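You operate a simulated robot arm through the tools that you are given. There is no shell and no other tool. Be economical: measure what you need, move in short steps, check, and stop when the job is done.

You run a simulated two-armed robot. Do the job below in one go: nothing can be reset, and whatever is moved stays where it is left.

JOB
Knead the two dough blocks from the mixer's low shelf back into the bowl.
Fine: shut the lid, switch on (it stays on) and let it run its set time; leave the dials.

The check looks at the end state, three seconds after you hand in, the way a careful person would. Anything else that was tipped, shoved, dropped, spilled or broken makes it a failure. A push-on lid holds only when it is set on centred and level and pressed home; a screw cap is set on level and turned clockwise until tight.

ROBOT AND FRAMES
Two 7-joint arms with fingered hands on one trunk, on a base that drives. Base frame: it is fixed to the floor where the robot stands at the start and does not move with it; the origin is under the middle of the robot, x ahead of it, y to its left, z up; the surface under the hand at the start is at about z = 0.8. Readings come in m, degrees, newtons and seconds.
The left shoulder is at the start at [0.07, 0.169, 1.407], the right one opposite. With the tool pointing down near the work surface each hand reaches from about 0.1 to 0.56 m from the robot's upright axis, wherever it stands, measured 20 degrees to its own side. Places, roughly: bowl tilt handwheel [0.3, 0.3, 0.8]; dough mixer [0.7, 0, 0.5]; inside of the mixer bowl [0.8, 0, 0.8]; mixer main switch [0.2, -0.2, 0.8]; mixer stop button [0.4, -0.3, 0.8]; mixer stop knob [0.3, -0.3, 0.8]; speed dial [-0.1, -0.6, 1]; time dial [-0.1, -0.7, 1]; water button [-0.1, -0.5, 1]; water dial [-0.1, -0.4, 1]; wire bowl lid [0.8, 0, 1.3]. Payload 3.4 kg a hand.
The tool frame of a hand sits at the grasp point between the pads (the TCP): z along the fingers, y along the line on which they close. The tips reach 0.023 m beyond it. The gripper opens to 0.116 m. The gripper's body begins 0.065 m behind the TCP. The gripper is a hand of 4 fingers: y runs from the thumb to the fingers, the wrist lies at [0, 0, -0.211] in the tool frame, and closing takes about 1.5 s.
Orientation is that of the tool frame in the base frame, as a unit quaternion [x, y, z, w]. With the fingers straight down and closing along the base's y, the tool's x points along the base's -x, its y along +y and its z along -z.

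CONTROLS
- The arms move only by the tool apply_moves. It takes "left_commands", "right_commands" or both (then of equal length, played together; a hand with none holds still); each is a list of rows, each a list of 6 numbers: the shift along the base's x, y, z in units of 200 mm (1.0 is 200 mm), then the turn, a rotation vector about the base's x, y, z in units of 180 degrees (1.0 is 180 degrees). In form: [[dx, dy, dz, rx, ry, rz], ...]. A call has 1 to 20 rows; each row is the pose to reach, as a shift and turn from the pose commanded when the call began. "left_gripper" and "right_gripper" are, for a hand that has rows, the opening, from 0 (shut) to 1 (fully open), set as the call begins (left out, the last holds). A call with a number of a shift or a turn outside -1 to 1 is refused whole. Rows are played at 5 a second. More than 0.05 m and 8.6 degrees between two rows, or a gripper value outside its range, and nothing of the call is played. A pose out of reach is approached as far as the arm can. The call stops where the force on the tool passes 40 N (or 10 N more than at its start, if that is more) or the arm is blocked; 0.2 s more then pass. The fingers move at their own pace (about 0.153 m/s each) and stop on an object; they squeeze with about 22 N. The grip force told is the motor's: it shows also when the fingers shut on nothing. Time passes only in rows, and 0.2 s behind the last, so rows that repeat a pose let the fingers close. The reply holds the time, the measured pose of the TCP, the force on the tool along the base axes, the opening and the grip force, in the units named above and with some noise, with the torque about the TCP (base axes, N m) and any sound that the robot's microphone picked up.
- Cameras (640 x 400 px; columns grow to the right, rows downward): "scene" is now at [0.1324, -0.0253, 1.6368]; the picture's right is [-0.17, -0.99, 0.00], its down [-0.71, 0.12, -0.70] and it looks along [0.69, -0.12, -0.72] (base axes); focal length 214 px, centre (320, 200). "left" rides on the left gripper at [-0.069, 0.001, -0.09] in its tool frame; the picture's right is [-0.01, -1.00, 0.00], its down [0.79, -0.01, -0.61] and it looks along [0.61, 0.00, 0.79] (tool axes); focal length 251 px, centre (320, 200). "right" rides on the right gripper at [0.069, 0.001, -0.09] in its tool frame; the picture's right is [-0.01, 1.00, 0.00], its down [-0.79, -0.01, -0.61] and it looks along [-0.61, -0.01, 0.79] (tool axes); focal length 251 px, centre (320, 200). There is no depth. A picture from a camera that has moved, and an enlarged one, comes with that camera's place and axes in the base frame and with its lens. The place of the scene camera against the robot may be out by one fixed shift of up to 0.025 m in any direction.
- grab_frame(camera): a new picture of that camera. The clock stands still meanwhile.
- move_column(by): slides the trunk up (or, below 0, down) by that many m; the arms and the scene camera ride with it, the base frame stays. It gives what a move gives, with no picture.
- base_move(legs): drives the robot by 1 to 6 legs, each [ahead, left, turn to the left] in m, m and degrees, along the robot's own axes; the way and the turn of a leg run together, so that a leg with both is an arc; at most 1.5 m and 180 degrees a leg. The arms and the cameras ride along, it lands a little off, and it stops where it bumps. It gives what a move gives.
- set_fingers(finger1, finger2, finger3, thumb_bend, hand): sets how far each is bent, from 0 (flat) to 1 (curled in); at 0.3 the hand is open as for a grip, at 0.7 the pads meet at the TCP. One left out holds its place. A second passes; each finger stops where it meets its share of the squeeze, and holds until it gets a number again. A gripper value or a shape takes the hand back. It gives what a move gives, with no picture; readings hold the bend of each and the force on the fingers (four entries, about 0 where the hand has none), thumb and palm.
- set_grasp(shape, hand): the hand has 4 fingers and takes this shape, open, in about a second: jaw (thumb against the fingers, like two jaws); tri (thumb and two fingers); tip (a fingertip pinch); poke (one finger out to press); point (the index stretched); flat (the hand flat); cup (the hand cupped); fist (a fist). The gripper value then closes the fingers along that shape, each until it touches; the sizes above hold for jaw. It gives what a move gives, with no picture.
- aim_head(pan, tilt): turns the head with the scene camera to pan (to the left, within 86 degrees either way) and tilt (down, from -29 to 69), counted from straight ahead of the robot. It gives what a move gives.
- close_up(camera, box): a new picture of the part [left, top, right, bottom] of that camera's present view, enlarged. The clock stands still meanwhile.
- close_job(): hands the job in; it is judged then, once.

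Work in short steps. Places have to be worked out from the pictures, the camera data and where the tool is seen: move nearer, look again, correct. Check each grasp and each placing, and mend what went wrong. You have 120 turns and 108 pictures in all, those below and enlarged ones among them. Open the grippers and draw the arms clear of the work before you hand the job in, unless the task says otherwise; then end with one line.

The tools are called after "Emit:" by a JSON object that holds its "fn" and its "kwargs". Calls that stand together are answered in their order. apply_moves: Moves the arms, as the interface text tells. Its arguments: {"type":"object","properties":{"left_commands":{"type":"array"},"left_gripper":{"type":"number"},"right_commands":{"type":"array"},"right_gripper":{"type":"number"}},"required":[]} The other tools are called the same way: move_column (by) slides the trunk up or down; set_grasp (shape, hand) gives the hand a shape; set_fingers (finger1, finger2, finger3, thumb_bend, hand) moves the fingers one by one; base_move (legs) drives the base; aim_head (pan, tilt) turns the head that bears the scene camera; grab_frame (camera) takes a picture; close_up (camera, box) takes an enlarged picture of a part of a camera's view; close_job () hands the job in.

At the start:

```text
time: 0.0
left_tcp_pos: [0.437, 0.1802, 1.5928]
left_tool_rot: [-0.001, 1.0, -0.001, 0.0]
left_ft_force: [0.0, 0.4, 0.5]
left_ft_torque: [-0.02, -0.05, -0.02]
left_finger_gap: 0.1159
left_grasp_force: 0.0
left_shape: jaw
left_bend: [0.3, 0.3, 0.3, 0.3]
left_finger forces: [0.0, 0.0, 0.0, 0.0, 0.0, 0.0]
right_tcp_pos: [0.3554, -0.2061, 1.529]
right_tool_rot: [0.0, 1.0, -0.001, 0.0]
right_ft_force: [-0.2, -0.2, -0.8]
right_ft_torque: [-0.02, 0.01, 0.02]
right_finger_gap: 0.1157
right_grasp_force: 0.0
right_shape: jaw
right_bend: [0.3, 0.3, 0.3, 0.3]
right_finger forces: [0.0, 0.0, 0.0, 0.0, 0.0, 0.0]
trunk travel left (down, up): [-0.914, 0.026]
robot x, y, heading: [0.0016, 0.0018, 0.1]
head pan, tilt: [-9.5, 45.9]
```

scene: 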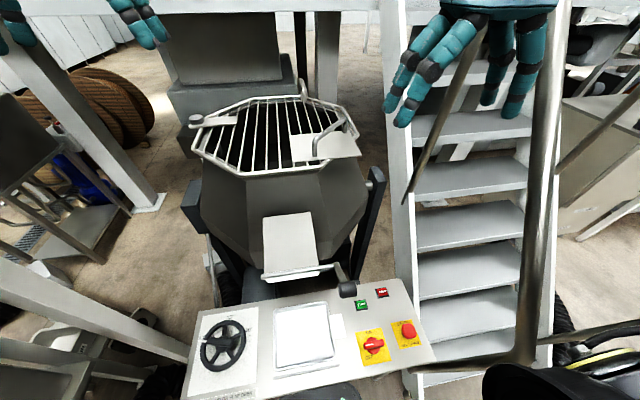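
right: 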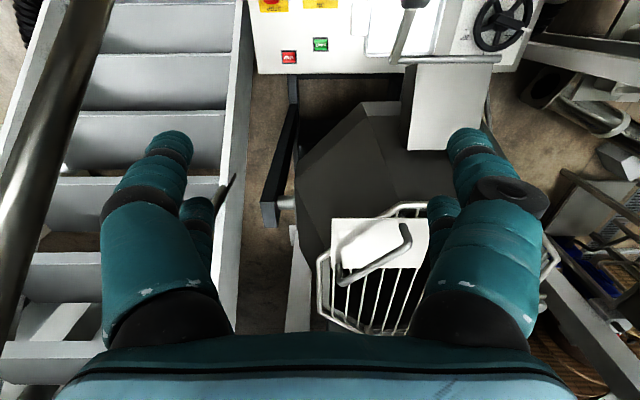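
left: 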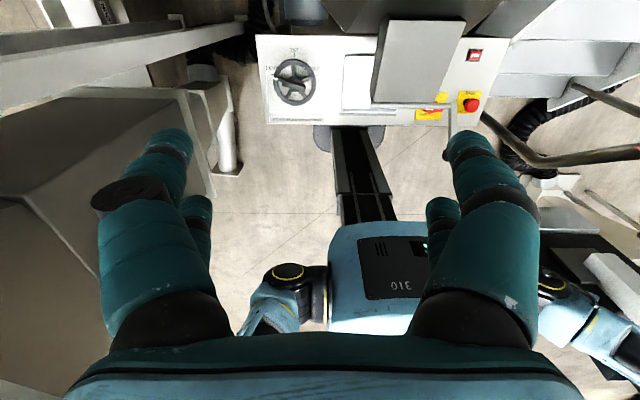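

The picture shows the mixer ahead with its wire lid, and the panel close to the robot, but no dough blocks yet. I turn the head to look for the low shelf.

Emit:
{"fn": "close_up", "kwargs": {"camera": "scene", "box": [160, 70, 440, 400]}}

Emit:
{"fn": "aim_head", "kwargs": {"pan": 0, "tilt": 66}}

Emit:
{"fn": "grab_frame", "kwargs": {"camera": "scene"}}

```text
1.21 times, centred on (300, 235) of scene
camera zoom: at [0.1324, -0.0253, 1.6368], right [-0.17, -0.99, 0.0], down [-0.71, 0.12, -0.7], along [0.69, -0.12, -0.72], focal length 260 px, centre (344, 158)
```

zoom: 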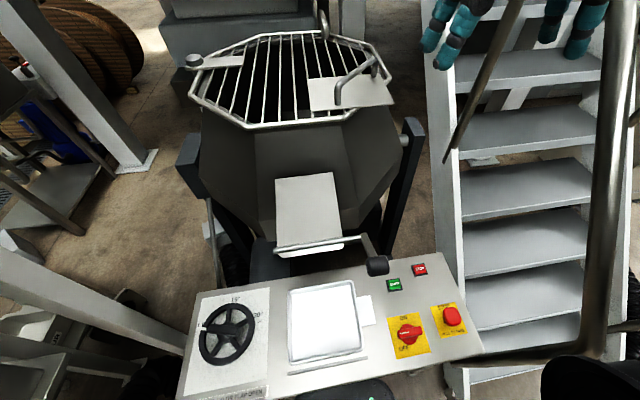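

```text
time: 0.8
left_tcp_pos: [0.4391, 0.1796, 1.5918]
left_tool_rot: [-0.001, 1.0, -0.001, 0.0]
left_ft_force: [-0.3, 0.0, -0.5]
left_ft_torque: [0.01, -0.01, -0.01]
left_finger_gap: 0.1162
left_grasp_force: 0.0
left_shape: jaw
left_bend: [0.3, 0.3, 0.3, 0.3]
left_finger forces: [0.0, 0.0, 0.1, 0.0, 0.1, 0.0]
right_tcp_pos: [0.3553, -0.2049, 1.5279]
right_tool_rot: [0.0, 1.0, 0.0, 0.0]
right_ft_force: [0.2, 0.9, -0.7]
right_ft_torque: [-0.01, 0.05, 0.01]
right_finger_gap: 0.1159
right_grasp_force: 0.1
right_shape: jaw
right_bend: [0.3, 0.3, 0.3, 0.3]
right_finger forces: [0.1, 0.0, 0.0, 0.0, 0.1, 0.0]
trunk travel left (down, up): [-0.914, 0.026]
robot x, y, heading: [0.0001, -0.0012, 0.1]
head pan, tilt: [0.0, 66.0]
```

```text
103 pictures are left
camera scene: at [0.1125, -0.0118, 1.612], right [0.0, -1.0, 0.0], down [-0.91, 0.0, -0.41], along [0.41, 0.0, -0.91], focal length 214 px, centre (320, 200)
```

scene: 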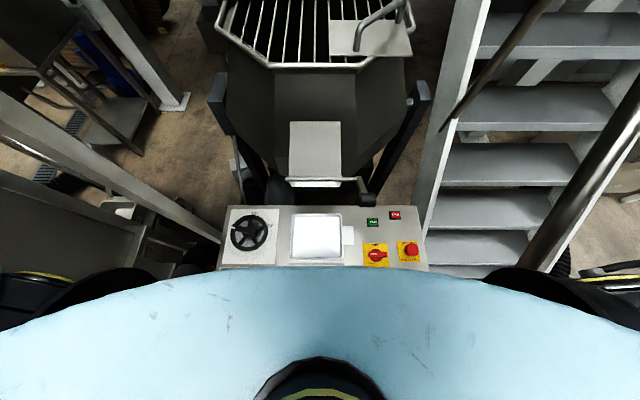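

No dough in view yet; the panel is at about x 0.3. I pan to the sides, looking for the dough and the dials.

Emit:
{"fn": "aim_head", "kwargs": {"pan": -70, "tilt": 35}}

Emit:
{"fn": "grab_frame", "kwargs": {"camera": "scene"}}

Emit:
{"fn": "aim_head", "kwargs": {"pan": 60, "tilt": 45}}

Emit:
{"fn": "grab_frame", "kwargs": {"camera": "scene"}}

Emit:
{"fn": "aim_head", "kwargs": {"pan": 0, "tilt": 10}}

Emit:
{"fn": "grab_frame", "kwargs": {"camera": "scene"}}

```text
time: 2.2
left_tcp_pos: [0.4388, 0.18, 1.5927]
left_tool_rot: [-0.001, 1.0, -0.001, 0.001]
left_ft_force: [-0.9, 0.2, 0.3]
left_ft_torque: [0.01, 0.02, -0.01]
left_finger_gap: 0.1158
left_grasp_force: 0.0
left_shape: jaw
left_bend: [0.3, 0.3, 0.3, 0.3]
left_finger forces: [0.0, 0.1, 0.0, 0.0, 0.1, 0.0]
right_tcp_pos: [0.356, -0.2049, 1.5281]
right_tool_rot: [0.0, 1.0, 0.0, 0.0]
right_ft_force: [0.0, 1.0, -0.1]
right_ft_torque: [0.0, -0.02, 0.0]
right_finger_gap: 0.1156
right_grasp_force: 0.1
right_shape: jaw
right_bend: [0.3, 0.3, 0.3, 0.3]
right_finger forces: [0.1, 0.0, 0.0, 0.0, 0.1, 0.1]
trunk travel left (down, up): [-0.914, 0.026]
robot x, y, heading: [0.0029, -0.0032, -0.0]
head pan, tilt: [-70.0, 35.0]
```

```text
102 pictures are left
camera scene: at [0.0832, -0.0945, 1.6528], right [-0.94, -0.34, 0.0], down [-0.2, 0.54, -0.82], along [0.28, -0.77, -0.57], focal length 214 px, centre (320, 200)
```

scene: 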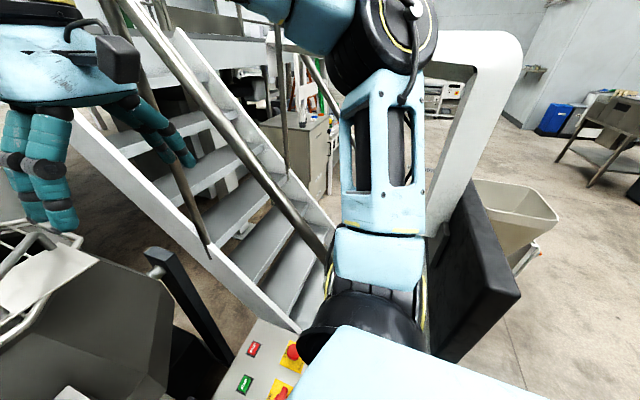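

```text
time: 4.3
left_tcp_pos: [0.4388, 0.1792, 1.5932]
left_tool_rot: [-0.001, 1.0, -0.001, 0.001]
left_ft_force: [0.3, 0.8, -0.1]
left_ft_torque: [0.01, -0.01, 0.01]
left_finger_gap: 0.116
left_grasp_force: 0.1
left_shape: jaw
left_bend: [0.3, 0.3, 0.3, 0.3]
left_finger forces: [0.0, 0.0, 0.1, 0.1, 0.0, 0.0]
right_tcp_pos: [0.3569, -0.2062, 1.5281]
right_tool_rot: [0.0, 1.0, 0.0, 0.0]
right_ft_force: [-0.3, 0.5, -0.5]
right_ft_torque: [0.0, -0.02, -0.01]
right_finger_gap: 0.1159
right_grasp_force: 0.1
right_shape: jaw
right_bend: [0.3, 0.3, 0.3, 0.3]
right_finger forces: [0.1, 0.0, 0.1, 0.0, 0.0, 0.1]
trunk travel left (down, up): [-0.914, 0.026]
robot x, y, heading: [-0.0016, -0.0024, -0.1]
head pan, tilt: [60.0, 45.0]
```

```text
101 pictures are left
camera scene: at [0.0937, 0.0586, 1.638], right [0.87, -0.5, 0.0], down [-0.35, -0.61, -0.71], along [0.35, 0.61, -0.71], focal length 214 px, centre (320, 200)
```

scene: 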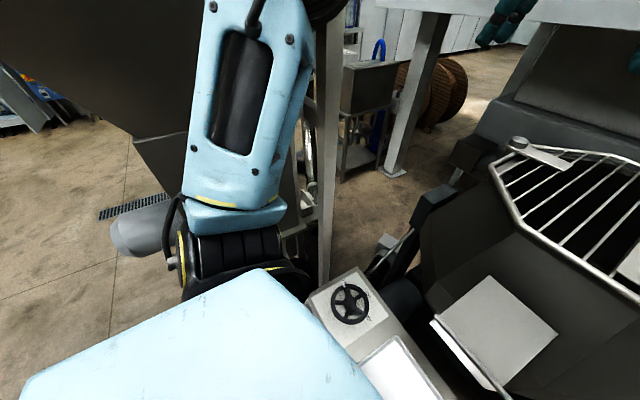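

```text
time: 5.7
left_tcp_pos: [0.4385, 0.1793, 1.5935]
left_tool_rot: [-0.002, 1.0, -0.001, 0.0]
left_ft_force: [-0.5, 0.1, 0.4]
left_ft_torque: [0.01, 0.02, 0.0]
left_finger_gap: 0.116
left_grasp_force: 0.1
left_shape: jaw
left_bend: [0.3, 0.3, 0.3, 0.3]
left_finger forces: [0.0, 0.0, 0.0, 0.1, 0.0, 0.0]
right_tcp_pos: [0.3546, -0.2057, 1.5273]
right_tool_rot: [0.0, 1.0, 0.0, 0.0]
right_ft_force: [0.5, 0.4, 0.2]
right_ft_torque: [0.01, -0.01, -0.01]
right_finger_gap: 0.1158
right_grasp_force: 0.0
right_shape: jaw
right_bend: [0.3, 0.3, 0.3, 0.3]
right_finger forces: [0.0, 0.1, 0.1, 0.0, 0.0, 0.0]
trunk travel left (down, up): [-0.914, 0.026]
robot x, y, heading: [0.0009, -0.0041, 0.1]
head pan, tilt: [0.0, 10.0]
```

```text
100 pictures are left
camera scene: at [0.146, -0.0117, 1.6929], right [0.0, -1.0, 0.0], down [-0.17, 0.0, -0.98], along [0.98, 0.0, -0.17], focal length 214 px, centre (320, 200)
```

scene: 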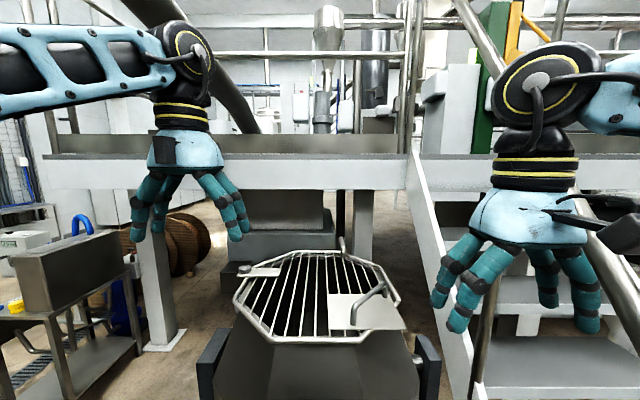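

I see small white things near the mixer's left arm, low down. I zoom in on the mixer from several tilts.

Emit:
{"fn": "aim_head", "kwargs": {"pan": 0, "tilt": 52}}

Emit:
{"fn": "close_up", "kwargs": {"camera": "scene", "box": [190, 100, 350, 260]}}

Emit:
{"fn": "close_up", "kwargs": {"camera": "scene", "box": [200, 220, 440, 370]}}

Emit:
{"fn": "close_up", "kwargs": {"camera": "left", "box": [240, 0, 520, 175]}}

Emit:
{"fn": "close_up", "kwargs": {"camera": "right", "box": [240, 0, 560, 200]}}

```text
time: 6.7
left_tcp_pos: [0.4388, 0.18, 1.5928]
left_tool_rot: [-0.001, 1.0, -0.001, 0.0]
left_ft_force: [0.0, -0.8, -0.8]
left_ft_torque: [0.02, 0.03, -0.01]
left_finger_gap: 0.1158
left_grasp_force: 0.0
left_shape: jaw
left_bend: [0.3, 0.3, 0.3, 0.3]
left_finger forces: [0.0, 0.0, 0.0, 0.0, 0.0, 0.1]
right_tcp_pos: [0.3558, -0.2059, 1.5275]
right_tool_rot: [0.0, 1.0, 0.0, 0.0]
right_ft_force: [-0.1, -0.3, 0.1]
right_ft_torque: [0.03, 0.02, -0.02]
right_finger_gap: 0.116
right_grasp_force: 0.1
right_shape: jaw
right_bend: [0.3, 0.3, 0.3, 0.3]
right_finger forces: [0.0, 0.0, 0.1, 0.1, 0.0, 0.0]
trunk travel left (down, up): [-0.914, 0.026]
robot x, y, heading: [0.0012, 0.0032, -0.1]
head pan, tilt: [0.0, 52.0]
```

```text
2.50 times, centred on (270, 180) of scene
camera zoom: at [0.1281, -0.0119, 1.6285], right [0.0, -1.0, 0.0], down [-0.79, 0.0, -0.62], along [0.62, 0.0, -0.79], focal length 536 px, centre (445, 250)
```

zoom: 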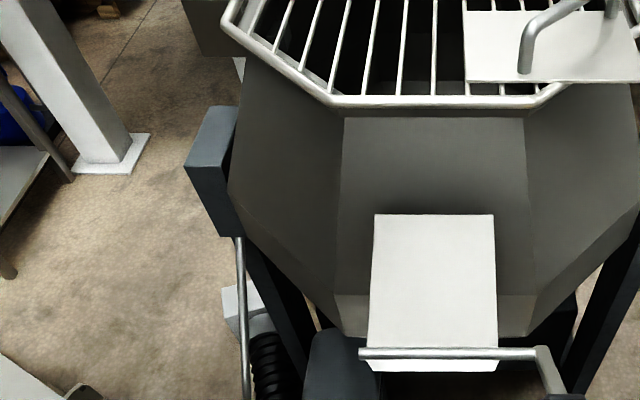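

```text
2.67 times, centred on (320, 295) of scene
camera zoom: at [0.1281, -0.0119, 1.6285], right [0.0, -1.0, 0.0], down [-0.79, 0.0, -0.62], along [0.62, 0.0, -0.79], focal length 572 px, centre (320, -53)
```

zoom: 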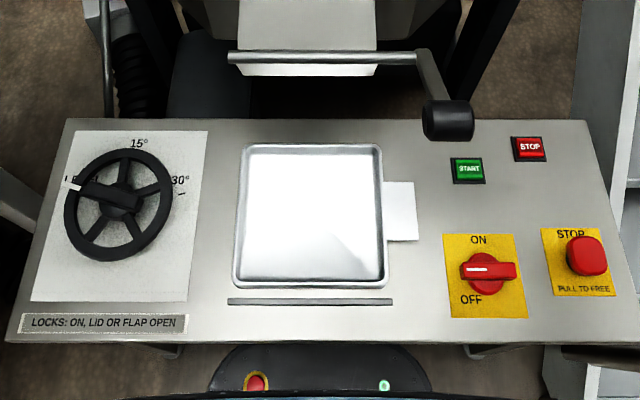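

```text
2.29 times, centred on (380, 88) of left
camera zoom: at [0.5058, 0.1801, 1.6828], right [0.01, -1.0, 0.0], down [-0.8, -0.01, 0.61], along [-0.61, -0.01, -0.8], focal length 575 px, centre (183, 457)
```

zoom: 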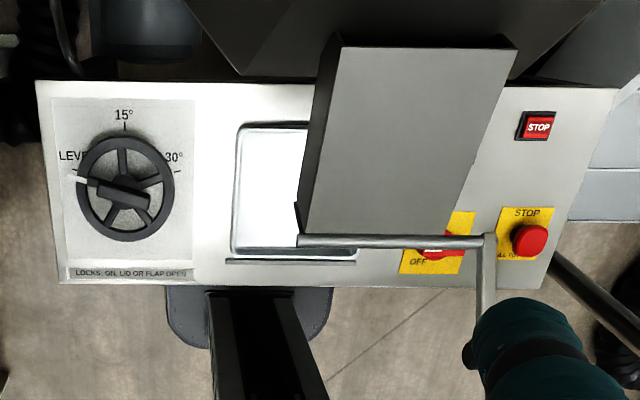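

```text
2.00 times, centred on (400, 100) of right
camera zoom: at [0.2864, -0.2061, 1.6182], right [0.01, 1.0, 0.0], down [0.79, -0.01, 0.61], along [0.61, -0.01, -0.79], focal length 503 px, centre (160, 400)
```

zoom: 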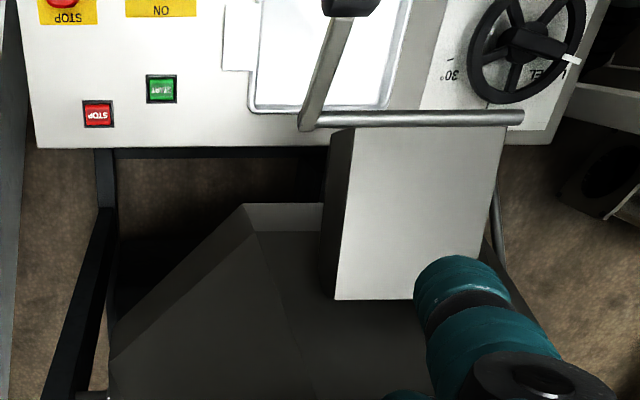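

The panel shows the handwheel at LEVEL, the main switch apparently neither ON nor OFF, START/STOP buttons and a stop knob. The low shelf isn't visible from here; before driving back I check the free space behind.

Emit:
{"fn": "aim_head", "kwargs": {"pan": -86, "tilt": 20}}

Emit:
{"fn": "grab_frame", "kwargs": {"camera": "scene"}}

Emit:
{"fn": "aim_head", "kwargs": {"pan": 86, "tilt": 20}}

Emit:
{"fn": "grab_frame", "kwargs": {"camera": "scene"}}

```text
time: 8.3
left_tcp_pos: [0.4386, 0.1798, 1.592]
left_tool_rot: [-0.001, 1.0, -0.001, 0.0]
left_ft_force: [-0.8, 0.5, 0.3]
left_ft_torque: [0.02, 0.0, 0.01]
left_finger_gap: 0.1159
left_grasp_force: 0.1
left_shape: jaw
left_bend: [0.3, 0.3, 0.3, 0.3]
left_finger forces: [0.0, 0.0, 0.0, 0.0, 0.1, 0.1]
right_tcp_pos: [0.356, -0.2057, 1.5279]
right_tool_rot: [0.0, 1.0, -0.001, 0.001]
right_ft_force: [0.2, -0.3, -0.4]
right_ft_torque: [-0.03, 0.01, 0.01]
right_finger_gap: 0.1159
right_grasp_force: 0.1
right_shape: jaw
right_bend: [0.3, 0.3, 0.3, 0.3]
right_finger forces: [0.0, 0.0, 0.0, 0.0, 0.0, 0.0]
trunk travel left (down, up): [-0.914, 0.026]
robot x, y, heading: [0.0026, 0.0012, 0.2]
head pan, tilt: [-85.9, 20.0]
```

```text
95 pictures are left
camera scene: at [0.0597, -0.1047, 1.6766], right [-1.0, -0.07, 0.0], down [-0.02, 0.34, -0.94], along [0.07, -0.94, -0.34], focal length 214 px, centre (320, 200)
```

scene: 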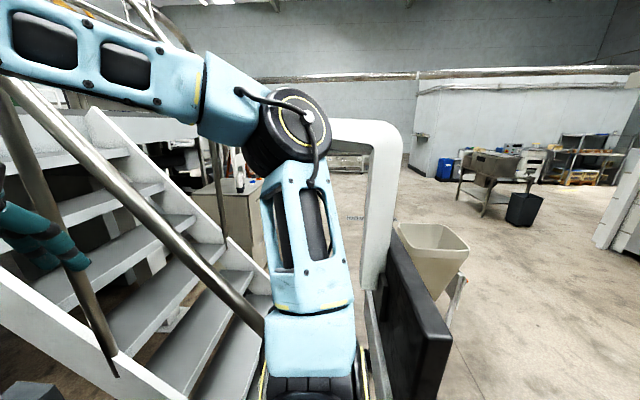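

```text
time: 10.9
left_tcp_pos: [0.4376, 0.1793, 1.5925]
left_tool_rot: [-0.001, 1.0, -0.001, 0.001]
left_ft_force: [0.2, 0.0, -0.3]
left_ft_torque: [-0.02, -0.01, -0.01]
left_finger_gap: 0.1161
left_grasp_force: 0.1
left_shape: jaw
left_bend: [0.3, 0.3, 0.3, 0.3]
left_finger forces: [0.0, 0.1, 0.1, 0.1, 0.0, 0.0]
right_tcp_pos: [0.3569, -0.2065, 1.528]
right_tool_rot: [0.0, 1.0, 0.0, 0.0]
right_ft_force: [-0.1, 0.6, -0.4]
right_ft_torque: [0.01, -0.01, -0.01]
right_finger_gap: 0.1158
right_grasp_force: 0.1
right_shape: jaw
right_bend: [0.3, 0.3, 0.3, 0.3]
right_finger forces: [0.0, 0.0, 0.0, 0.0, 0.1, 0.1]
trunk travel left (down, up): [-0.914, 0.026]
robot x, y, heading: [0.0013, -0.0007, 0.1]
head pan, tilt: [85.9, 20.0]
```

```text
94 pictures are left
camera scene: at [0.0596, 0.0811, 1.6767], right [1.0, -0.07, 0.0], down [-0.02, -0.34, -0.94], along [0.07, 0.94, -0.34], focal length 214 px, centre (320, 200)
```

scene: 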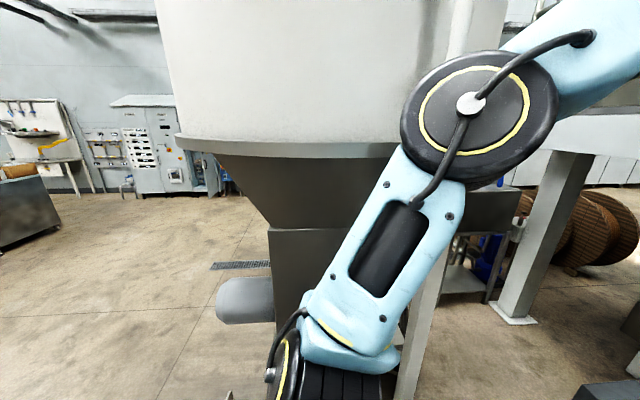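

Backwards looks clear: the dial post on the right is outside the robot's width. I back off 0.7 m and look at the mixer from farther away.

Emit:
{"fn": "base_move", "kwargs": {"legs": [[-0.7, 0, 0]]}}

Emit:
{"fn": "aim_head", "kwargs": {"pan": 0, "tilt": 40}}

Emit:
{"fn": "grab_frame", "kwargs": {"camera": "scene"}}

```text
time: 14.8
left_tcp_pos: [-0.2553, 0.181, 1.5919]
left_tool_rot: [-0.007, 1.0, -0.001, 0.001]
left_ft_force: [-0.1, 0.8, 0.4]
left_ft_torque: [0.02, 0.01, 0.03]
left_finger_gap: 0.1158
left_grasp_force: 0.0
left_shape: jaw
left_bend: [0.3, 0.3, 0.3, 0.3]
left_finger forces: [0.0, 0.0, 0.1, 0.1, 0.0, 0.0]
right_tcp_pos: [-0.3303, -0.2052, 1.5261]
right_tool_rot: [-0.007, 1.0, 0.001, -0.002]
right_ft_force: [0.3, 0.5, 0.1]
right_ft_torque: [-0.01, -0.01, -0.04]
right_finger_gap: 0.1162
right_grasp_force: 0.1
right_shape: jaw
right_bend: [0.3, 0.3, 0.3, 0.3]
right_finger forces: [0.1, 0.0, 0.0, 0.0, 0.0, 0.1]
trunk travel left (down, up): [-0.914, 0.026]
robot x, y, heading: [-0.6924, -0.0047, 1.0]
head pan, tilt: [85.9, 20.0]
```

```text
time: 16.4
left_tcp_pos: [-0.2562, 0.1814, 1.5941]
left_tool_rot: [-0.008, 1.0, -0.001, 0.0]
left_ft_force: [0.3, -0.3, 0.1]
left_ft_torque: [-0.01, -0.01, 0.02]
left_finger_gap: 0.1159
left_grasp_force: 0.0
left_shape: jaw
left_bend: [0.3, 0.3, 0.3, 0.3]
left_finger forces: [0.1, 0.0, 0.1, 0.0, 0.0, 0.1]
right_tcp_pos: [-0.3353, -0.205, 1.5281]
right_tool_rot: [-0.008, 1.0, 0.001, 0.0]
right_ft_force: [0.1, -0.1, 0.4]
right_ft_torque: [0.02, 0.03, 0.01]
right_finger_gap: 0.1157
right_grasp_force: 0.0
right_shape: jaw
right_bend: [0.3, 0.3, 0.3, 0.3]
right_finger forces: [0.0, 0.0, 0.1, 0.0, 0.0, 0.1]
trunk travel left (down, up): [-0.914, 0.026]
robot x, y, heading: [-0.6911, -0.0097, 0.8]
head pan, tilt: [0.0, 40.0]
```

```text
93 pictures are left
camera scene: at [-0.5547, -0.0148, 1.6453], right [0.02, -1.0, 0.0], down [-0.64, -0.01, -0.77], along [0.77, 0.01, -0.64], focal length 214 px, centre (320, 200)
```

scene: 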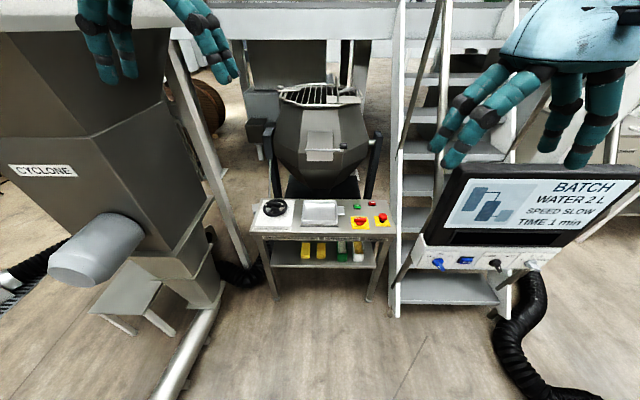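

Now I see: the panel is a table with a low shelf holding yellowish blocks and small containers; the display reads WATER 2 L, SPEED SLOW, TIME 1 min. I zoom in.

Emit:
{"fn": "close_up", "kwargs": {"camera": "scene", "box": [240, 190, 410, 300]}}

Emit:
{"fn": "close_up", "kwargs": {"camera": "scene", "box": [400, 160, 640, 300]}}

Emit:
{"fn": "close_up", "kwargs": {"camera": "scene", "box": [250, 75, 390, 190]}}

```text
3.64 times, centred on (325, 245) of scene
camera zoom: at [-0.5547, -0.0148, 1.6453], right [0.02, -1.0, 0.0], down [-0.64, -0.01, -0.77], along [0.77, 0.01, -0.64], focal length 780 px, centre (302, 36)
```

zoom: 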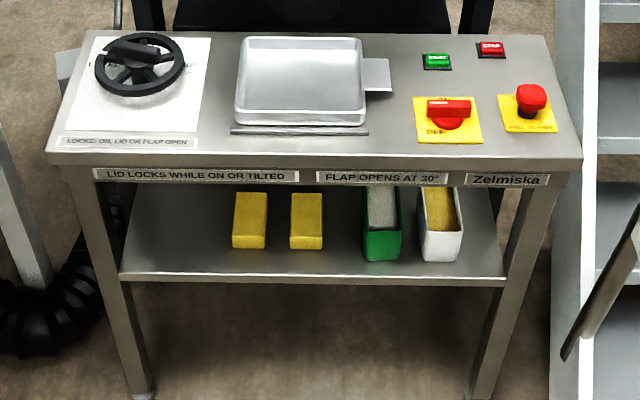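

```text
2.67 times, centred on (520, 230) of scene
camera zoom: at [-0.5547, -0.0148, 1.6453], right [0.02, -1.0, 0.0], down [-0.64, -0.01, -0.77], along [0.77, 0.01, -0.64], focal length 572 px, centre (-213, 120)
```

zoom: 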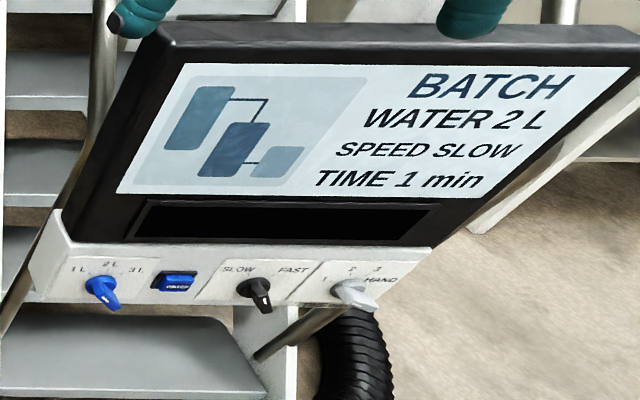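

```text
3.48 times, centred on (320, 132) of scene
camera zoom: at [-0.5547, -0.0148, 1.6453], right [0.02, -1.0, 0.0], down [-0.64, -0.01, -0.77], along [0.77, 0.01, -0.64], focal length 746 px, centre (320, 435)
```

zoom: 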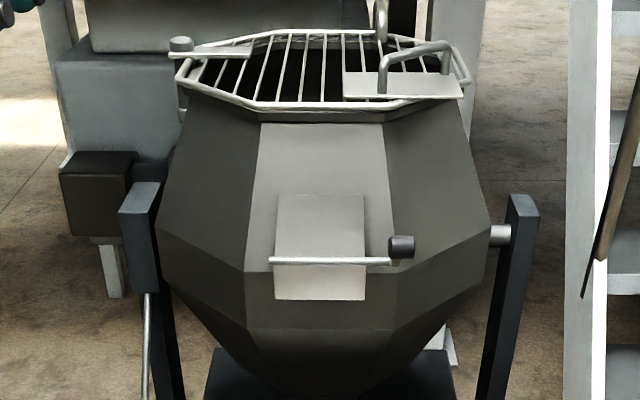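

The two yellow blocks sit on the shelf (z ≈ 0.46) at about x 0.33, y 0.09 and −0.01. "Lid locks while on or tilted" means I should open the lid first, so I zoom on the switch and drive back forward to inspect the lid.

Emit:
{"fn": "close_up", "kwargs": {"camera": "scene", "box": [340, 195, 395, 235]}}

Emit:
{"fn": "base_move", "kwargs": {"legs": [[0.7, 0, -0.8]]}}

Emit:
{"fn": "aim_head", "kwargs": {"pan": 0, "tilt": 25}}

Emit:
{"fn": "close_up", "kwargs": {"camera": "scene", "box": [200, 150, 440, 300]}}

```text
10.00 times, centred on (368, 215) of scene
camera zoom: at [-0.5547, -0.0148, 1.6453], right [0.02, -1.0, 0.0], down [-0.64, -0.01, -0.77], along [0.77, 0.01, -0.64], focal length 2145 px, centre (-155, 50)
```

zoom: 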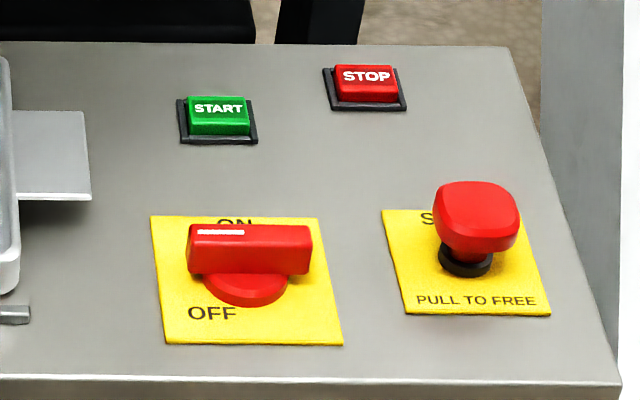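

```text
time: 20.2
left_tcp_pos: [0.4407, 0.1931, 1.5926]
left_tool_rot: [-0.009, 1.0, -0.001, 0.0]
left_ft_force: [0.1, -0.9, 0.1]
left_ft_torque: [0.0, 0.0, 0.0]
left_finger_gap: 0.1157
left_grasp_force: 0.1
left_shape: jaw
left_bend: [0.3, 0.3, 0.3, 0.3]
left_finger forces: [0.1, 0.0, 0.0, 0.0, 0.0, 0.0]
right_tcp_pos: [0.3653, -0.1931, 1.5287]
right_tool_rot: [-0.009, 1.0, 0.0, 0.001]
right_ft_force: [0.4, 0.0, -0.8]
right_ft_torque: [0.01, 0.0, -0.02]
right_finger_gap: 0.1158
right_grasp_force: 0.2
right_shape: jaw
right_bend: [0.3, 0.3, 0.3, 0.3]
right_finger forces: [0.0, 0.0, 0.0, 0.0, 0.0, 0.1]
trunk travel left (down, up): [-0.914, 0.026]
robot x, y, heading: [0.0085, 0.0069, 1.1]
head pan, tilt: [0.0, 40.0]
```

```text
time: 21.0
left_tcp_pos: [0.443, 0.1936, 1.5934]
left_tool_rot: [-0.01, 1.0, -0.002, 0.001]
left_ft_force: [0.7, -0.1, 0.1]
left_ft_torque: [0.03, -0.01, -0.03]
left_finger_gap: 0.1161
left_grasp_force: 0.0
left_shape: jaw
left_bend: [0.3, 0.3, 0.3, 0.3]
left_finger forces: [0.0, 0.0, 0.0, 0.0, 0.1, 0.0]
right_tcp_pos: [0.3666, -0.1926, 1.5283]
right_tool_rot: [-0.009, 1.0, 0.0, 0.001]
right_ft_force: [0.6, -0.2, -0.3]
right_ft_torque: [-0.01, -0.01, 0.01]
right_finger_gap: 0.1157
right_grasp_force: 0.0
right_shape: jaw
right_bend: [0.3, 0.3, 0.3, 0.3]
right_finger forces: [0.1, 0.0, 0.0, 0.0, 0.1, 0.0]
trunk travel left (down, up): [-0.914, 0.026]
robot x, y, heading: [0.0067, 0.007, 0.9]
head pan, tilt: [0.0, 25.0]
```

```text
2.67 times, centred on (320, 225) of scene
camera zoom: at [0.1531, -0.0029, 1.6686], right [0.02, -1.0, 0.0], down [-0.42, -0.01, -0.91], along [0.91, 0.02, -0.42], focal length 572 px, centre (320, 133)
```

zoom: 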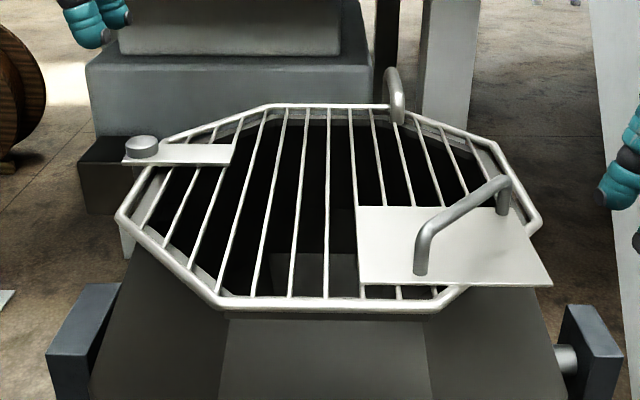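

The lid seems to pivot at the left plate with the round pin, and its handle bow is on the front-right plate. I zoom in more on both.

Emit:
{"fn": "close_up", "kwargs": {"camera": "scene", "box": [235, 190, 300, 250]}}

Emit:
{"fn": "close_up", "kwargs": {"camera": "scene", "box": [325, 190, 415, 270]}}

```text
6.67 times, centred on (268, 220) of scene
camera zoom: at [0.1531, -0.0029, 1.6686], right [0.02, -1.0, 0.0], down [-0.42, -0.01, -0.91], along [0.91, 0.02, -0.42], focal length 1430 px, centre (670, 67)
```

zoom: 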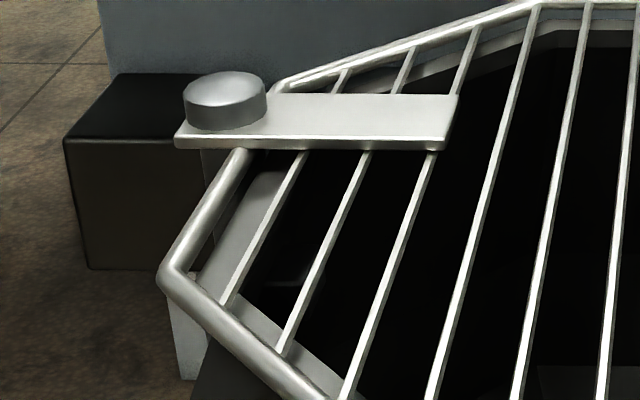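

```text
5.00 times, centred on (370, 230) of scene
camera zoom: at [0.1531, -0.0029, 1.6686], right [0.02, -1.0, 0.0], down [-0.42, -0.01, -0.91], along [0.91, 0.02, -0.42], focal length 1072 px, centre (70, 50)
```

zoom: 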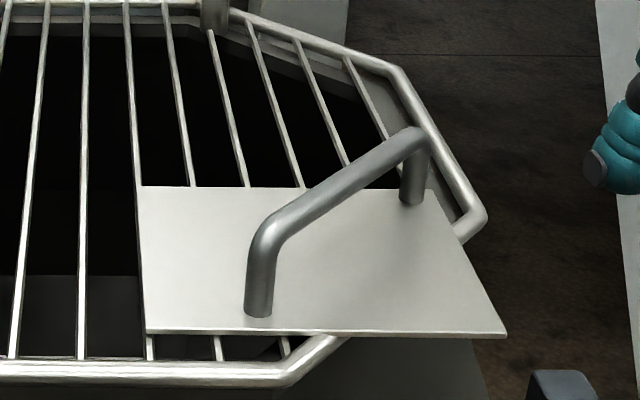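

The lid looks like it swivels about the left pin (≈0.86, 0.26); the handle bow runs from about (0.61, −0.09) to (0.72, −0.20), top near z 1.34. I bring the right hand over it turned −45°, so the fingers close across the bar.

Emit:
{"fn": "apply_moves", "kwargs": {"right_commands": [[0.167, 0.03, -0.03, 0, 0, -0.042], [0.333, 0.06, -0.06, 0, 0, -0.083], [0.5, 0.09, -0.1, 0, 0, -0.125], [0.667, 0.12, -0.14, 0, 0, -0.167], [0.833, 0.15, -0.18, 0, 0, -0.208], [1.0, 0.17, -0.22, 0, 0, -0.25]], "right_gripper": 1}}

Emit:
{"fn": "grab_frame", "kwargs": {"camera": "right"}}

Emit:
{"fn": "grab_frame", "kwargs": {"camera": "scene"}}

```text
time: 22.4
left_tcp_pos: [0.4448, 0.1941, 1.5922]
left_tool_rot: [-0.009, 1.0, 0.0, 0.0]
left_ft_force: [0.3, 0.6, -0.2]
left_ft_torque: [-0.03, 0.03, 0.01]
left_finger_gap: 0.1159
left_grasp_force: 0.1
left_shape: jaw
left_bend: [0.3, 0.3, 0.3, 0.3]
left_finger forces: [0.1, 0.0, 0.0, 0.1, 0.0, 0.1]
right_tcp_pos: [0.5258, -0.2073, 1.4613]
right_tool_rot: [0.375, 0.927, 0.0, -0.001]
right_ft_force: [0.4, 0.7, -0.2]
right_ft_torque: [0.02, 0.02, 0.0]
right_finger_gap: 0.1159
right_grasp_force: 0.0
right_shape: jaw
right_bend: [0.3, 0.3, 0.3, 0.3]
right_finger forces: [0.0, 0.0, 0.0, 0.0, 0.0, 0.1]
right hand out of reach, approached as far as the arm can: row 4, 5, 6
trunk travel left (down, up): [-0.914, 0.026]
robot x, y, heading: [0.0088, 0.0082, 0.9]
head pan, tilt: [0.0, 25.0]
```

```text
85 pictures are left
camera right: at [0.4759, -0.1583, 1.551], right [0.7, 0.71, 0.0], down [0.57, -0.56, 0.61], along [0.43, -0.43, -0.8], focal length 251 px, centre (320, 200)
```

right: 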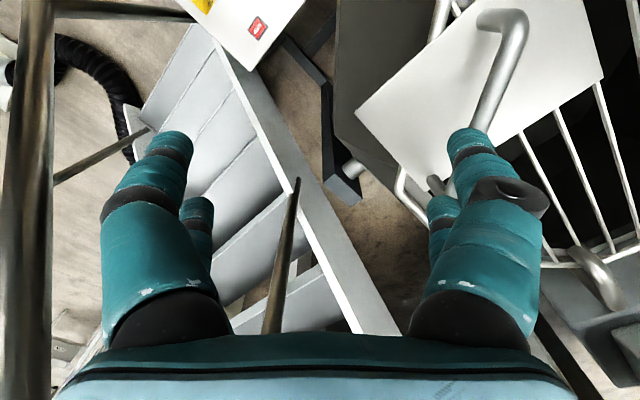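

```text
84 pictures are left
camera scene: at [0.1553, -0.0034, 1.6684], right [0.02, -1.0, 0.0], down [-0.42, -0.01, -0.91], along [0.91, 0.02, -0.42], focal length 214 px, centre (320, 200)
```

scene: 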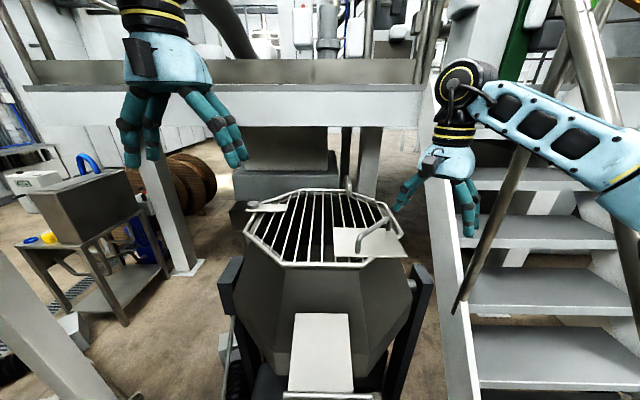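

The hand camera sees the handle further forward than I can reach with the tool straight down. I lean the hand outward along the bar direction to bring the wrist back, then look again.

Emit:
{"fn": "apply_moves", "kwargs": {"right_commands": [[-0.05, 0.05, 0, -0.028, -0.028, 0], [-0.1, 0.1, 0, -0.056, -0.056, 0], [-0.15, 0.15, 0, -0.084, -0.084, 0], [-0.2, 0.2, 0, -0.112, -0.112, 0], [-0.2, 0.2, 0, -0.14, -0.14, 0]]}}

Emit:
{"fn": "grab_frame", "kwargs": {"camera": "right"}}

```text
time: 23.6
left_tcp_pos: [0.4427, 0.1946, 1.5925]
left_tool_rot: [-0.009, 1.0, -0.001, 0.001]
left_ft_force: [-0.4, 0.3, -0.1]
left_ft_torque: [-0.01, 0.01, 0.0]
left_finger_gap: 0.1161
left_grasp_force: 0.0
left_shape: jaw
left_bend: [0.3, 0.3, 0.3, 0.3]
left_finger forces: [0.0, 0.0, 0.1, 0.0, 0.0, 0.1]
right_tcp_pos: [0.5109, -0.2513, 1.5081]
right_tool_rot: [0.35, 0.886, -0.12, 0.278]
right_ft_force: [0.5, -0.4, 0.3]
right_ft_torque: [0.04, -0.02, -0.02]
right_finger_gap: 0.1159
right_grasp_force: 0.1
right_shape: jaw
right_bend: [0.3, 0.3, 0.3, 0.3]
right_finger forces: [0.0, 0.0, 0.1, 0.0, 0.1, 0.1]
right hand out of reach, approached as far as the arm can: row 1, 2, 3, 4, 5
trunk travel left (down, up): [-0.914, 0.026]
robot x, y, heading: [0.0082, 0.0069, 0.8]
head pan, tilt: [0.0, 25.0]
```

```text
83 pictures are left
camera right: at [0.4338, -0.1778, 1.5433], right [0.69, 0.72, -0.01], down [0.22, -0.2, 0.95], along [0.69, -0.66, -0.3], focal length 251 px, centre (320, 200)
```

right: 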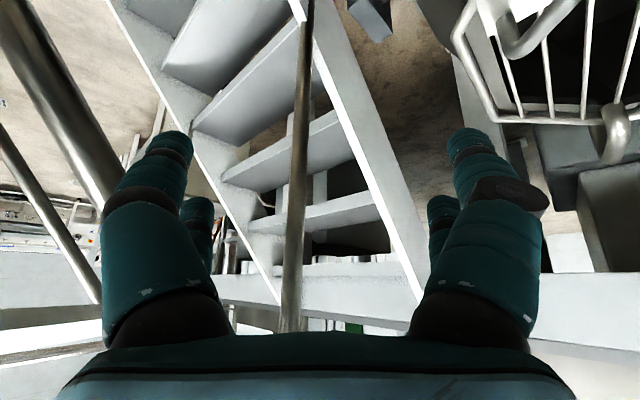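

Leaning did not gain reach; the pose seems limited. The left-hand view showed the robot's foot is narrow with the mast near x ≈ 0, so there is room to drive ~0.1 m closer. I first draw the right hand back upright.

Emit:
{"fn": "apply_moves", "kwargs": {"right_commands": [[-0.1, 0, 0, 0.028, 0.028, 0], [-0.2, 0, 0, 0.056, 0.056, 0], [-0.3, 0, 0, 0.084, 0.084, 0], [-0.4, 0, 0, 0.112, 0.112, 0], [-0.5, -0.1, 0, 0.14, 0.14, 0]]}}

Emit:
{"fn": "apply_moves", "kwargs": {"right_commands": [[-0.05, 0, 0.05, 0, 0, 0.045], [-0.1, 0, 0.1, 0, 0, 0.09], [-0.15, 0, 0.1, 0, 0, 0.135], [-0.15, 0, 0.1, 0, 0, 0.18], [-0.15, 0, 0.1, 0, 0, 0.22], [-0.15, 0, 0.1, 0, 0, 0.25]]}}

Emit:
{"fn": "base_move", "kwargs": {"legs": [[0.1, 0, -0.8]]}}

Emit:
{"fn": "aim_head", "kwargs": {"pan": 0, "tilt": 45}}

Emit:
{"fn": "grab_frame", "kwargs": {"camera": "scene"}}

```text
time: 24.8
left_tcp_pos: [0.4423, 0.1924, 1.5938]
left_tool_rot: [-0.01, 1.0, 0.0, 0.001]
left_ft_force: [-0.2, -0.4, 1.2]
left_ft_torque: [-0.03, -0.01, -0.03]
left_finger_gap: 0.1158
left_grasp_force: 0.0
left_shape: jaw
left_bend: [0.3, 0.3, 0.3, 0.3]
left_finger forces: [0.0, 0.0, 0.0, 0.0, 0.1, 0.0]
right_tcp_pos: [0.4118, -0.2745, 1.5072]
right_tool_rot: [0.375, 0.927, 0.001, -0.001]
right_ft_force: [-0.2, -0.4, 0.1]
right_ft_torque: [0.02, -0.03, 0.01]
right_finger_gap: 0.1157
right_grasp_force: 0.1
right_shape: jaw
right_bend: [0.3, 0.3, 0.3, 0.3]
right_finger forces: [0.1, 0.0, 0.0, 0.1, 0.0, 0.0]
trunk travel left (down, up): [-0.914, 0.026]
robot x, y, heading: [0.0099, 0.0042, 1.1]
head pan, tilt: [0.0, 25.0]
```

```text
time: 26.2
left_tcp_pos: [0.4418, 0.1939, 1.5917]
left_tool_rot: [-0.01, 1.0, 0.0, 0.001]
left_ft_force: [-0.2, 0.2, -0.3]
left_ft_torque: [0.01, 0.0, -0.01]
left_finger_gap: 0.1159
left_grasp_force: 0.1
left_shape: jaw
left_bend: [0.3, 0.3, 0.3, 0.3]
left_finger forces: [0.0, 0.0, 0.0, 0.0, 0.0, 0.0]
right_tcp_pos: [0.3806, -0.2726, 1.528]
right_tool_rot: [-0.011, 1.0, 0.0, 0.001]
right_ft_force: [-0.2, -1.1, 0.2]
right_ft_torque: [-0.03, 0.04, 0.03]
right_finger_gap: 0.1159
right_grasp_force: 0.1
right_shape: jaw
right_bend: [0.3, 0.3, 0.3, 0.3]
right_finger forces: [0.0, 0.1, 0.0, 0.1, 0.1, 0.0]
trunk travel left (down, up): [-0.914, 0.026]
robot x, y, heading: [0.0086, 0.0058, 1.0]
head pan, tilt: [0.0, 25.0]
```

```text
time: 27.3
left_tcp_pos: [0.5356, 0.1896, 1.5959]
left_tool_rot: [-0.002, 1.0, -0.001, 0.005]
left_ft_force: [-0.6, -0.6, -0.5]
left_ft_torque: [-0.01, -0.06, 0.02]
left_finger_gap: 0.1159
left_grasp_force: 0.0
left_shape: jaw
left_bend: [0.3, 0.3, 0.3, 0.3]
left_finger forces: [0.0, 0.0, 0.0, 0.1, 0.0, 0.1]
right_tcp_pos: [0.4673, -0.2762, 1.531]
right_tool_rot: [-0.001, 1.0, 0.001, 0.005]
right_ft_force: [-1.2, -0.7, 0.1]
right_ft_torque: [-0.01, -0.03, 0.01]
right_finger_gap: 0.1158
right_grasp_force: 0.1
right_shape: jaw
right_bend: [0.3, 0.3, 0.3, 0.3]
right_finger forces: [0.1, 0.0, 0.1, 0.0, 0.0, 0.0]
trunk travel left (down, up): [-0.914, 0.026]
robot x, y, heading: [0.109, 0.0059, 0.1]
head pan, tilt: [0.0, 25.0]
```

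```text
time: 28.1
left_tcp_pos: [0.5484, 0.1885, 1.5927]
left_tool_rot: [-0.002, 1.0, 0.0, 0.001]
left_ft_force: [-0.7, 0.2, -0.3]
left_ft_torque: [0.0, 0.02, 0.02]
left_finger_gap: 0.1161
left_grasp_force: 0.1
left_shape: jaw
left_bend: [0.3, 0.3, 0.3, 0.3]
left_finger forces: [0.1, 0.0, 0.0, 0.0, 0.0, 0.0]
right_tcp_pos: [0.4783, -0.2757, 1.5274]
right_tool_rot: [-0.002, 1.0, 0.001, 0.001]
right_ft_force: [-0.2, 1.0, 0.1]
right_ft_torque: [0.03, 0.03, -0.01]
right_finger_gap: 0.1161
right_grasp_force: 0.1
right_shape: jaw
right_bend: [0.3, 0.3, 0.3, 0.3]
right_finger forces: [0.1, 0.0, 0.1, 0.1, 0.0, 0.1]
trunk travel left (down, up): [-0.914, 0.026]
robot x, y, heading: [0.1106, 0.0061, 0.0]
head pan, tilt: [0.0, 45.0]
```

```text
82 pictures are left
camera scene: at [0.2443, -0.0038, 1.638], right [0.0, -1.0, 0.0], down [-0.71, 0.0, -0.71], along [0.71, 0.0, -0.71], focal length 214 px, centre (320, 200)
```

scene: 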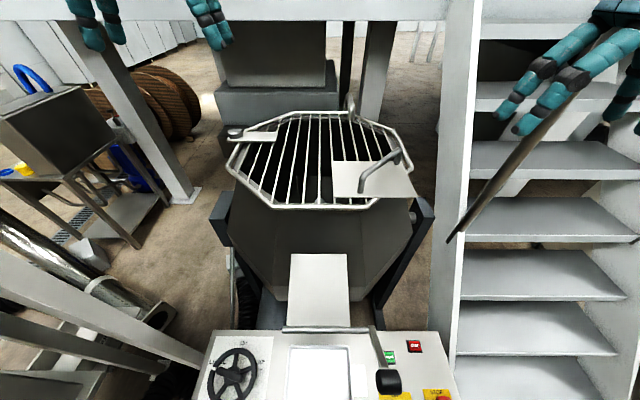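

No bump. I zoom on the handle from here to triangulate it.

Emit:
{"fn": "close_up", "kwargs": {"camera": "scene", "box": [320, 130, 430, 220]}}

Emit:
{"fn": "close_up", "kwargs": {"camera": "scene", "box": [215, 90, 425, 220]}}

Emit:
{"fn": "grab_frame", "kwargs": {"camera": "right"}}

```text
4.44 times, centred on (375, 175) of scene
camera zoom: at [0.2443, -0.0038, 1.638], right [0.0, -1.0, 0.0], down [-0.71, 0.0, -0.71], along [0.71, 0.0, -0.71], focal length 953 px, centre (76, 311)
```

zoom: 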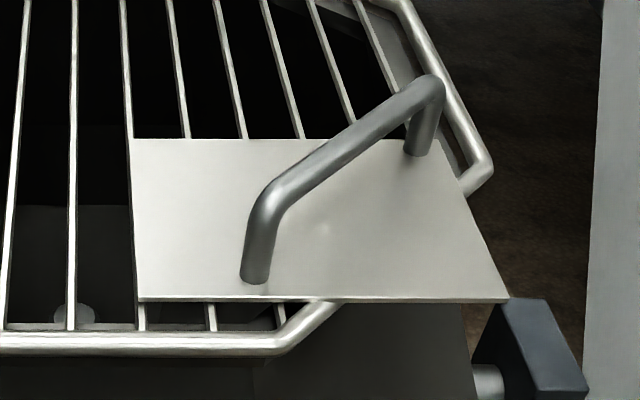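

```text
3.05 times, centred on (320, 155) of scene
camera zoom: at [0.2443, -0.0038, 1.638], right [0.0, -1.0, 0.0], down [-0.71, 0.0, -0.71], along [0.71, 0.0, -0.71], focal length 654 px, centre (320, 337)
```

zoom: 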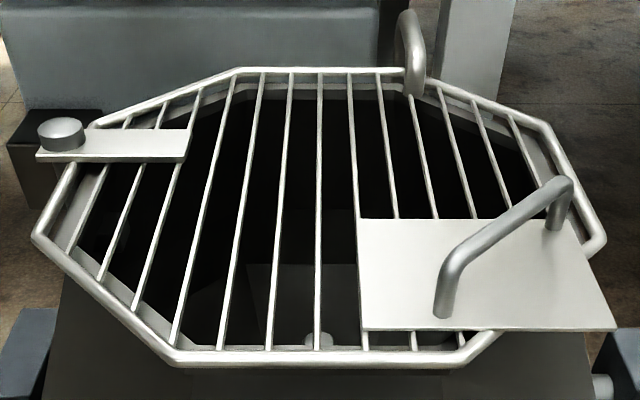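

```text
79 pictures are left
camera right: at [0.4092, -0.2765, 1.6187], right [0.01, 1.0, 0.0], down [0.79, -0.01, 0.61], along [0.61, 0.0, -0.79], focal length 251 px, centre (320, 200)
```

right: 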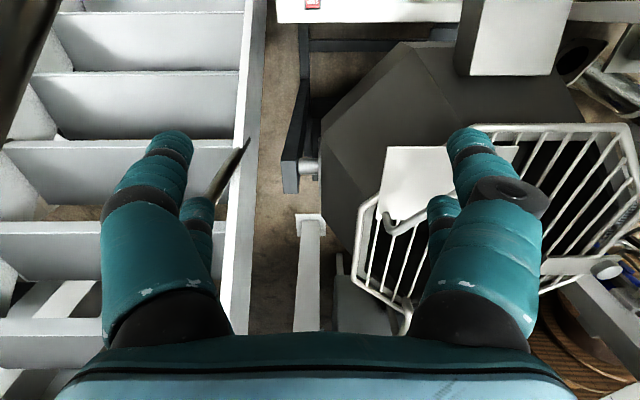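

Triangulation puts the handle bar from about (0.535, −0.097) to (0.618, −0.19), top at z ≈ 1.405, and the pin at (0.70, 0.17). I move the left hand out of the way and put the right hand 0.1 m above the bar, turned −45°.

Emit:
{"fn": "apply_moves", "kwargs": {"right_commands": [[0.08, 0.11, -0.02, 0, 0, -0.045], [0.16, 0.22, -0.04, 0, 0, -0.09], [0.25, 0.33, -0.06, 0, 0, -0.135], [0.33, 0.44, -0.08, 0, 0, -0.18], [0.41, 0.55, -0.1, 0, 0, -0.22], [0.495, 0.665, -0.135, 0, 0, -0.26]], "left_commands": [[-0.16, 0.05, 0.04, 0, 0, 0], [-0.33, 0.1, 0.08, 0, 0, 0], [-0.5, 0.15, 0.12, 0, 0, 0], [-0.66, 0.2, 0.16, 0, 0, 0], [-0.83, 0.25, 0.2, 0, 0, 0], [-1, 0.3, 0.25, 0, 0, 0]]}}

Emit:
{"fn": "grab_frame", "kwargs": {"camera": "scene"}}

Emit:
{"fn": "grab_frame", "kwargs": {"camera": "right"}}

```text
time: 29.6
left_tcp_pos: [0.4882, 0.2054, 1.6075]
left_tool_rot: [-0.002, 1.0, 0.0, 0.002]
left_ft_force: [0.0, 0.4, 0.7]
left_ft_torque: [0.02, -0.02, -0.01]
left_finger_gap: 0.1159
left_grasp_force: 0.0
left_shape: jaw
left_bend: [0.3, 0.3, 0.3, 0.3]
left_finger forces: [0.0, 0.0, 0.0, 0.0, 0.0, 0.0]
left hand out of reach, approached as far as the arm can: row 2, 3, 4, 5, 6
right_tcp_pos: [0.5646, -0.2051, 1.4856]
right_tool_rot: [0.394, 0.919, 0.002, 0.0]
right_ft_force: [0.1, -0.5, 0.3]
right_ft_torque: [0.05, -0.01, -0.01]
right_finger_gap: 0.1158
right_grasp_force: 0.1
right_shape: jaw
right_bend: [0.3, 0.3, 0.3, 0.3]
right_finger forces: [0.0, 0.0, 0.1, 0.1, 0.1, 0.0]
right hand out of reach, approached as far as the arm can: row 5, 6
trunk travel left (down, up): [-0.914, 0.026]
robot x, y, heading: [0.1137, 0.0046, 0.2]
head pan, tilt: [0.0, 45.0]
```

```text
78 pictures are left
camera scene: at [0.2413, -0.0052, 1.6382], right [0.0, -1.0, 0.0], down [-0.71, 0.0, -0.71], along [0.71, 0.0, -0.71], focal length 214 px, centre (320, 200)
```

scene: 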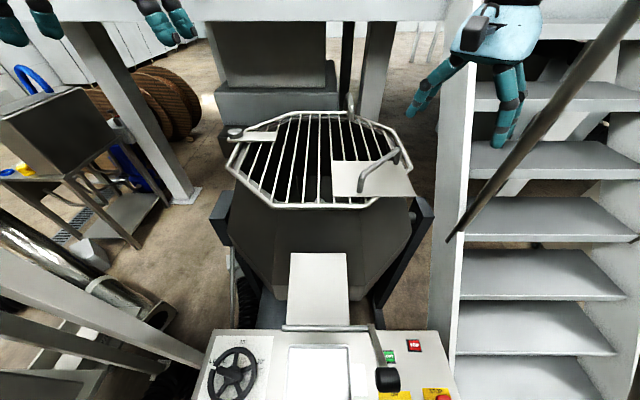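

```text
77 pictures are left
camera right: at [0.5171, -0.1557, 1.5753], right [0.73, 0.68, 0.0], down [0.54, -0.58, 0.61], along [0.42, -0.44, -0.79], focal length 251 px, centre (320, 200)
```

right: 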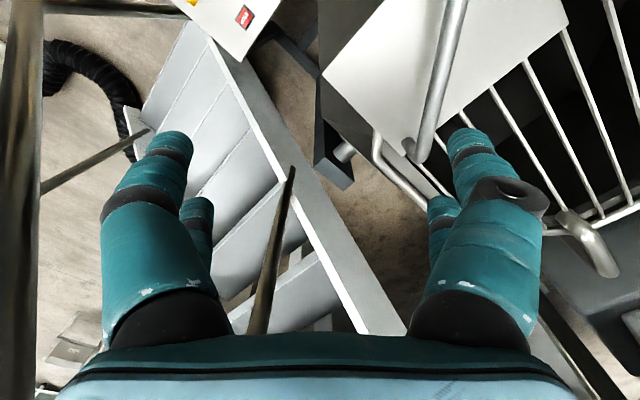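

The right hand stopped at y −0.205, short of the bar; being lower relative to the shoulder should help. I raise the trunk a little and step down 0.05 m.

Emit:
{"fn": "move_column", "kwargs": {"by": 0.025}}

Emit:
{"fn": "apply_moves", "kwargs": {"right_commands": [[0, 0, -0.12, 0, 0, 0], [0, 0, -0.25, 0, 0, 0], [0, 0, -0.3, 0, 0, 0]]}}

```text
time: 30.3
left_tcp_pos: [0.4885, 0.2068, 1.6309]
left_tool_rot: [-0.001, 1.0, -0.001, 0.001]
left_ft_force: [-0.5, 1.0, -0.5]
left_ft_torque: [0.01, 0.01, 0.03]
left_finger_gap: 0.1161
left_grasp_force: 0.0
left_shape: jaw
left_bend: [0.3, 0.3, 0.3, 0.3]
left_finger forces: [0.1, 0.0, 0.2, 0.1, 0.1, 0.0]
right_tcp_pos: [0.5654, -0.2049, 1.5094]
right_tool_rot: [0.393, 0.919, 0.002, 0.001]
right_ft_force: [0.6, 0.6, 0.3]
right_ft_torque: [-0.01, 0.0, -0.02]
right_finger_gap: 0.1159
right_grasp_force: 0.0
right_shape: jaw
right_bend: [0.3, 0.3, 0.3, 0.3]
right_finger forces: [0.1, 0.1, 0.1, 0.1, 0.0, 0.0]
trunk travel left (down, up): [-0.939, 0.001]
robot x, y, heading: [0.1163, 0.0069, 0.2]
head pan, tilt: [0.0, 45.0]
```

```text
time: 31.1
left_tcp_pos: [0.4912, 0.2076, 1.6328]
left_tool_rot: [-0.001, 1.0, -0.001, 0.001]
left_ft_force: [-0.1, -0.5, -0.8]
left_ft_torque: [0.01, -0.01, 0.0]
left_finger_gap: 0.1162
left_grasp_force: 0.0
left_shape: jaw
left_bend: [0.3, 0.3, 0.3, 0.3]
left_finger forces: [0.0, 0.1, 0.1, 0.1, 0.0, 0.0]
right_tcp_pos: [0.568, -0.2062, 1.4511]
right_tool_rot: [0.394, 0.919, 0.002, 0.001]
right_ft_force: [0.1, -0.4, 0.3]
right_ft_torque: [-0.02, -0.03, 0.01]
right_finger_gap: 0.1159
right_grasp_force: 0.1
right_shape: jaw
right_bend: [0.3, 0.3, 0.3, 0.3]
right_finger forces: [0.0, 0.0, 0.1, 0.0, 0.0, 0.0]
trunk travel left (down, up): [-0.939, 0.001]
robot x, y, heading: [0.1083, 0.0062, 0.2]
head pan, tilt: [0.0, 45.0]
```

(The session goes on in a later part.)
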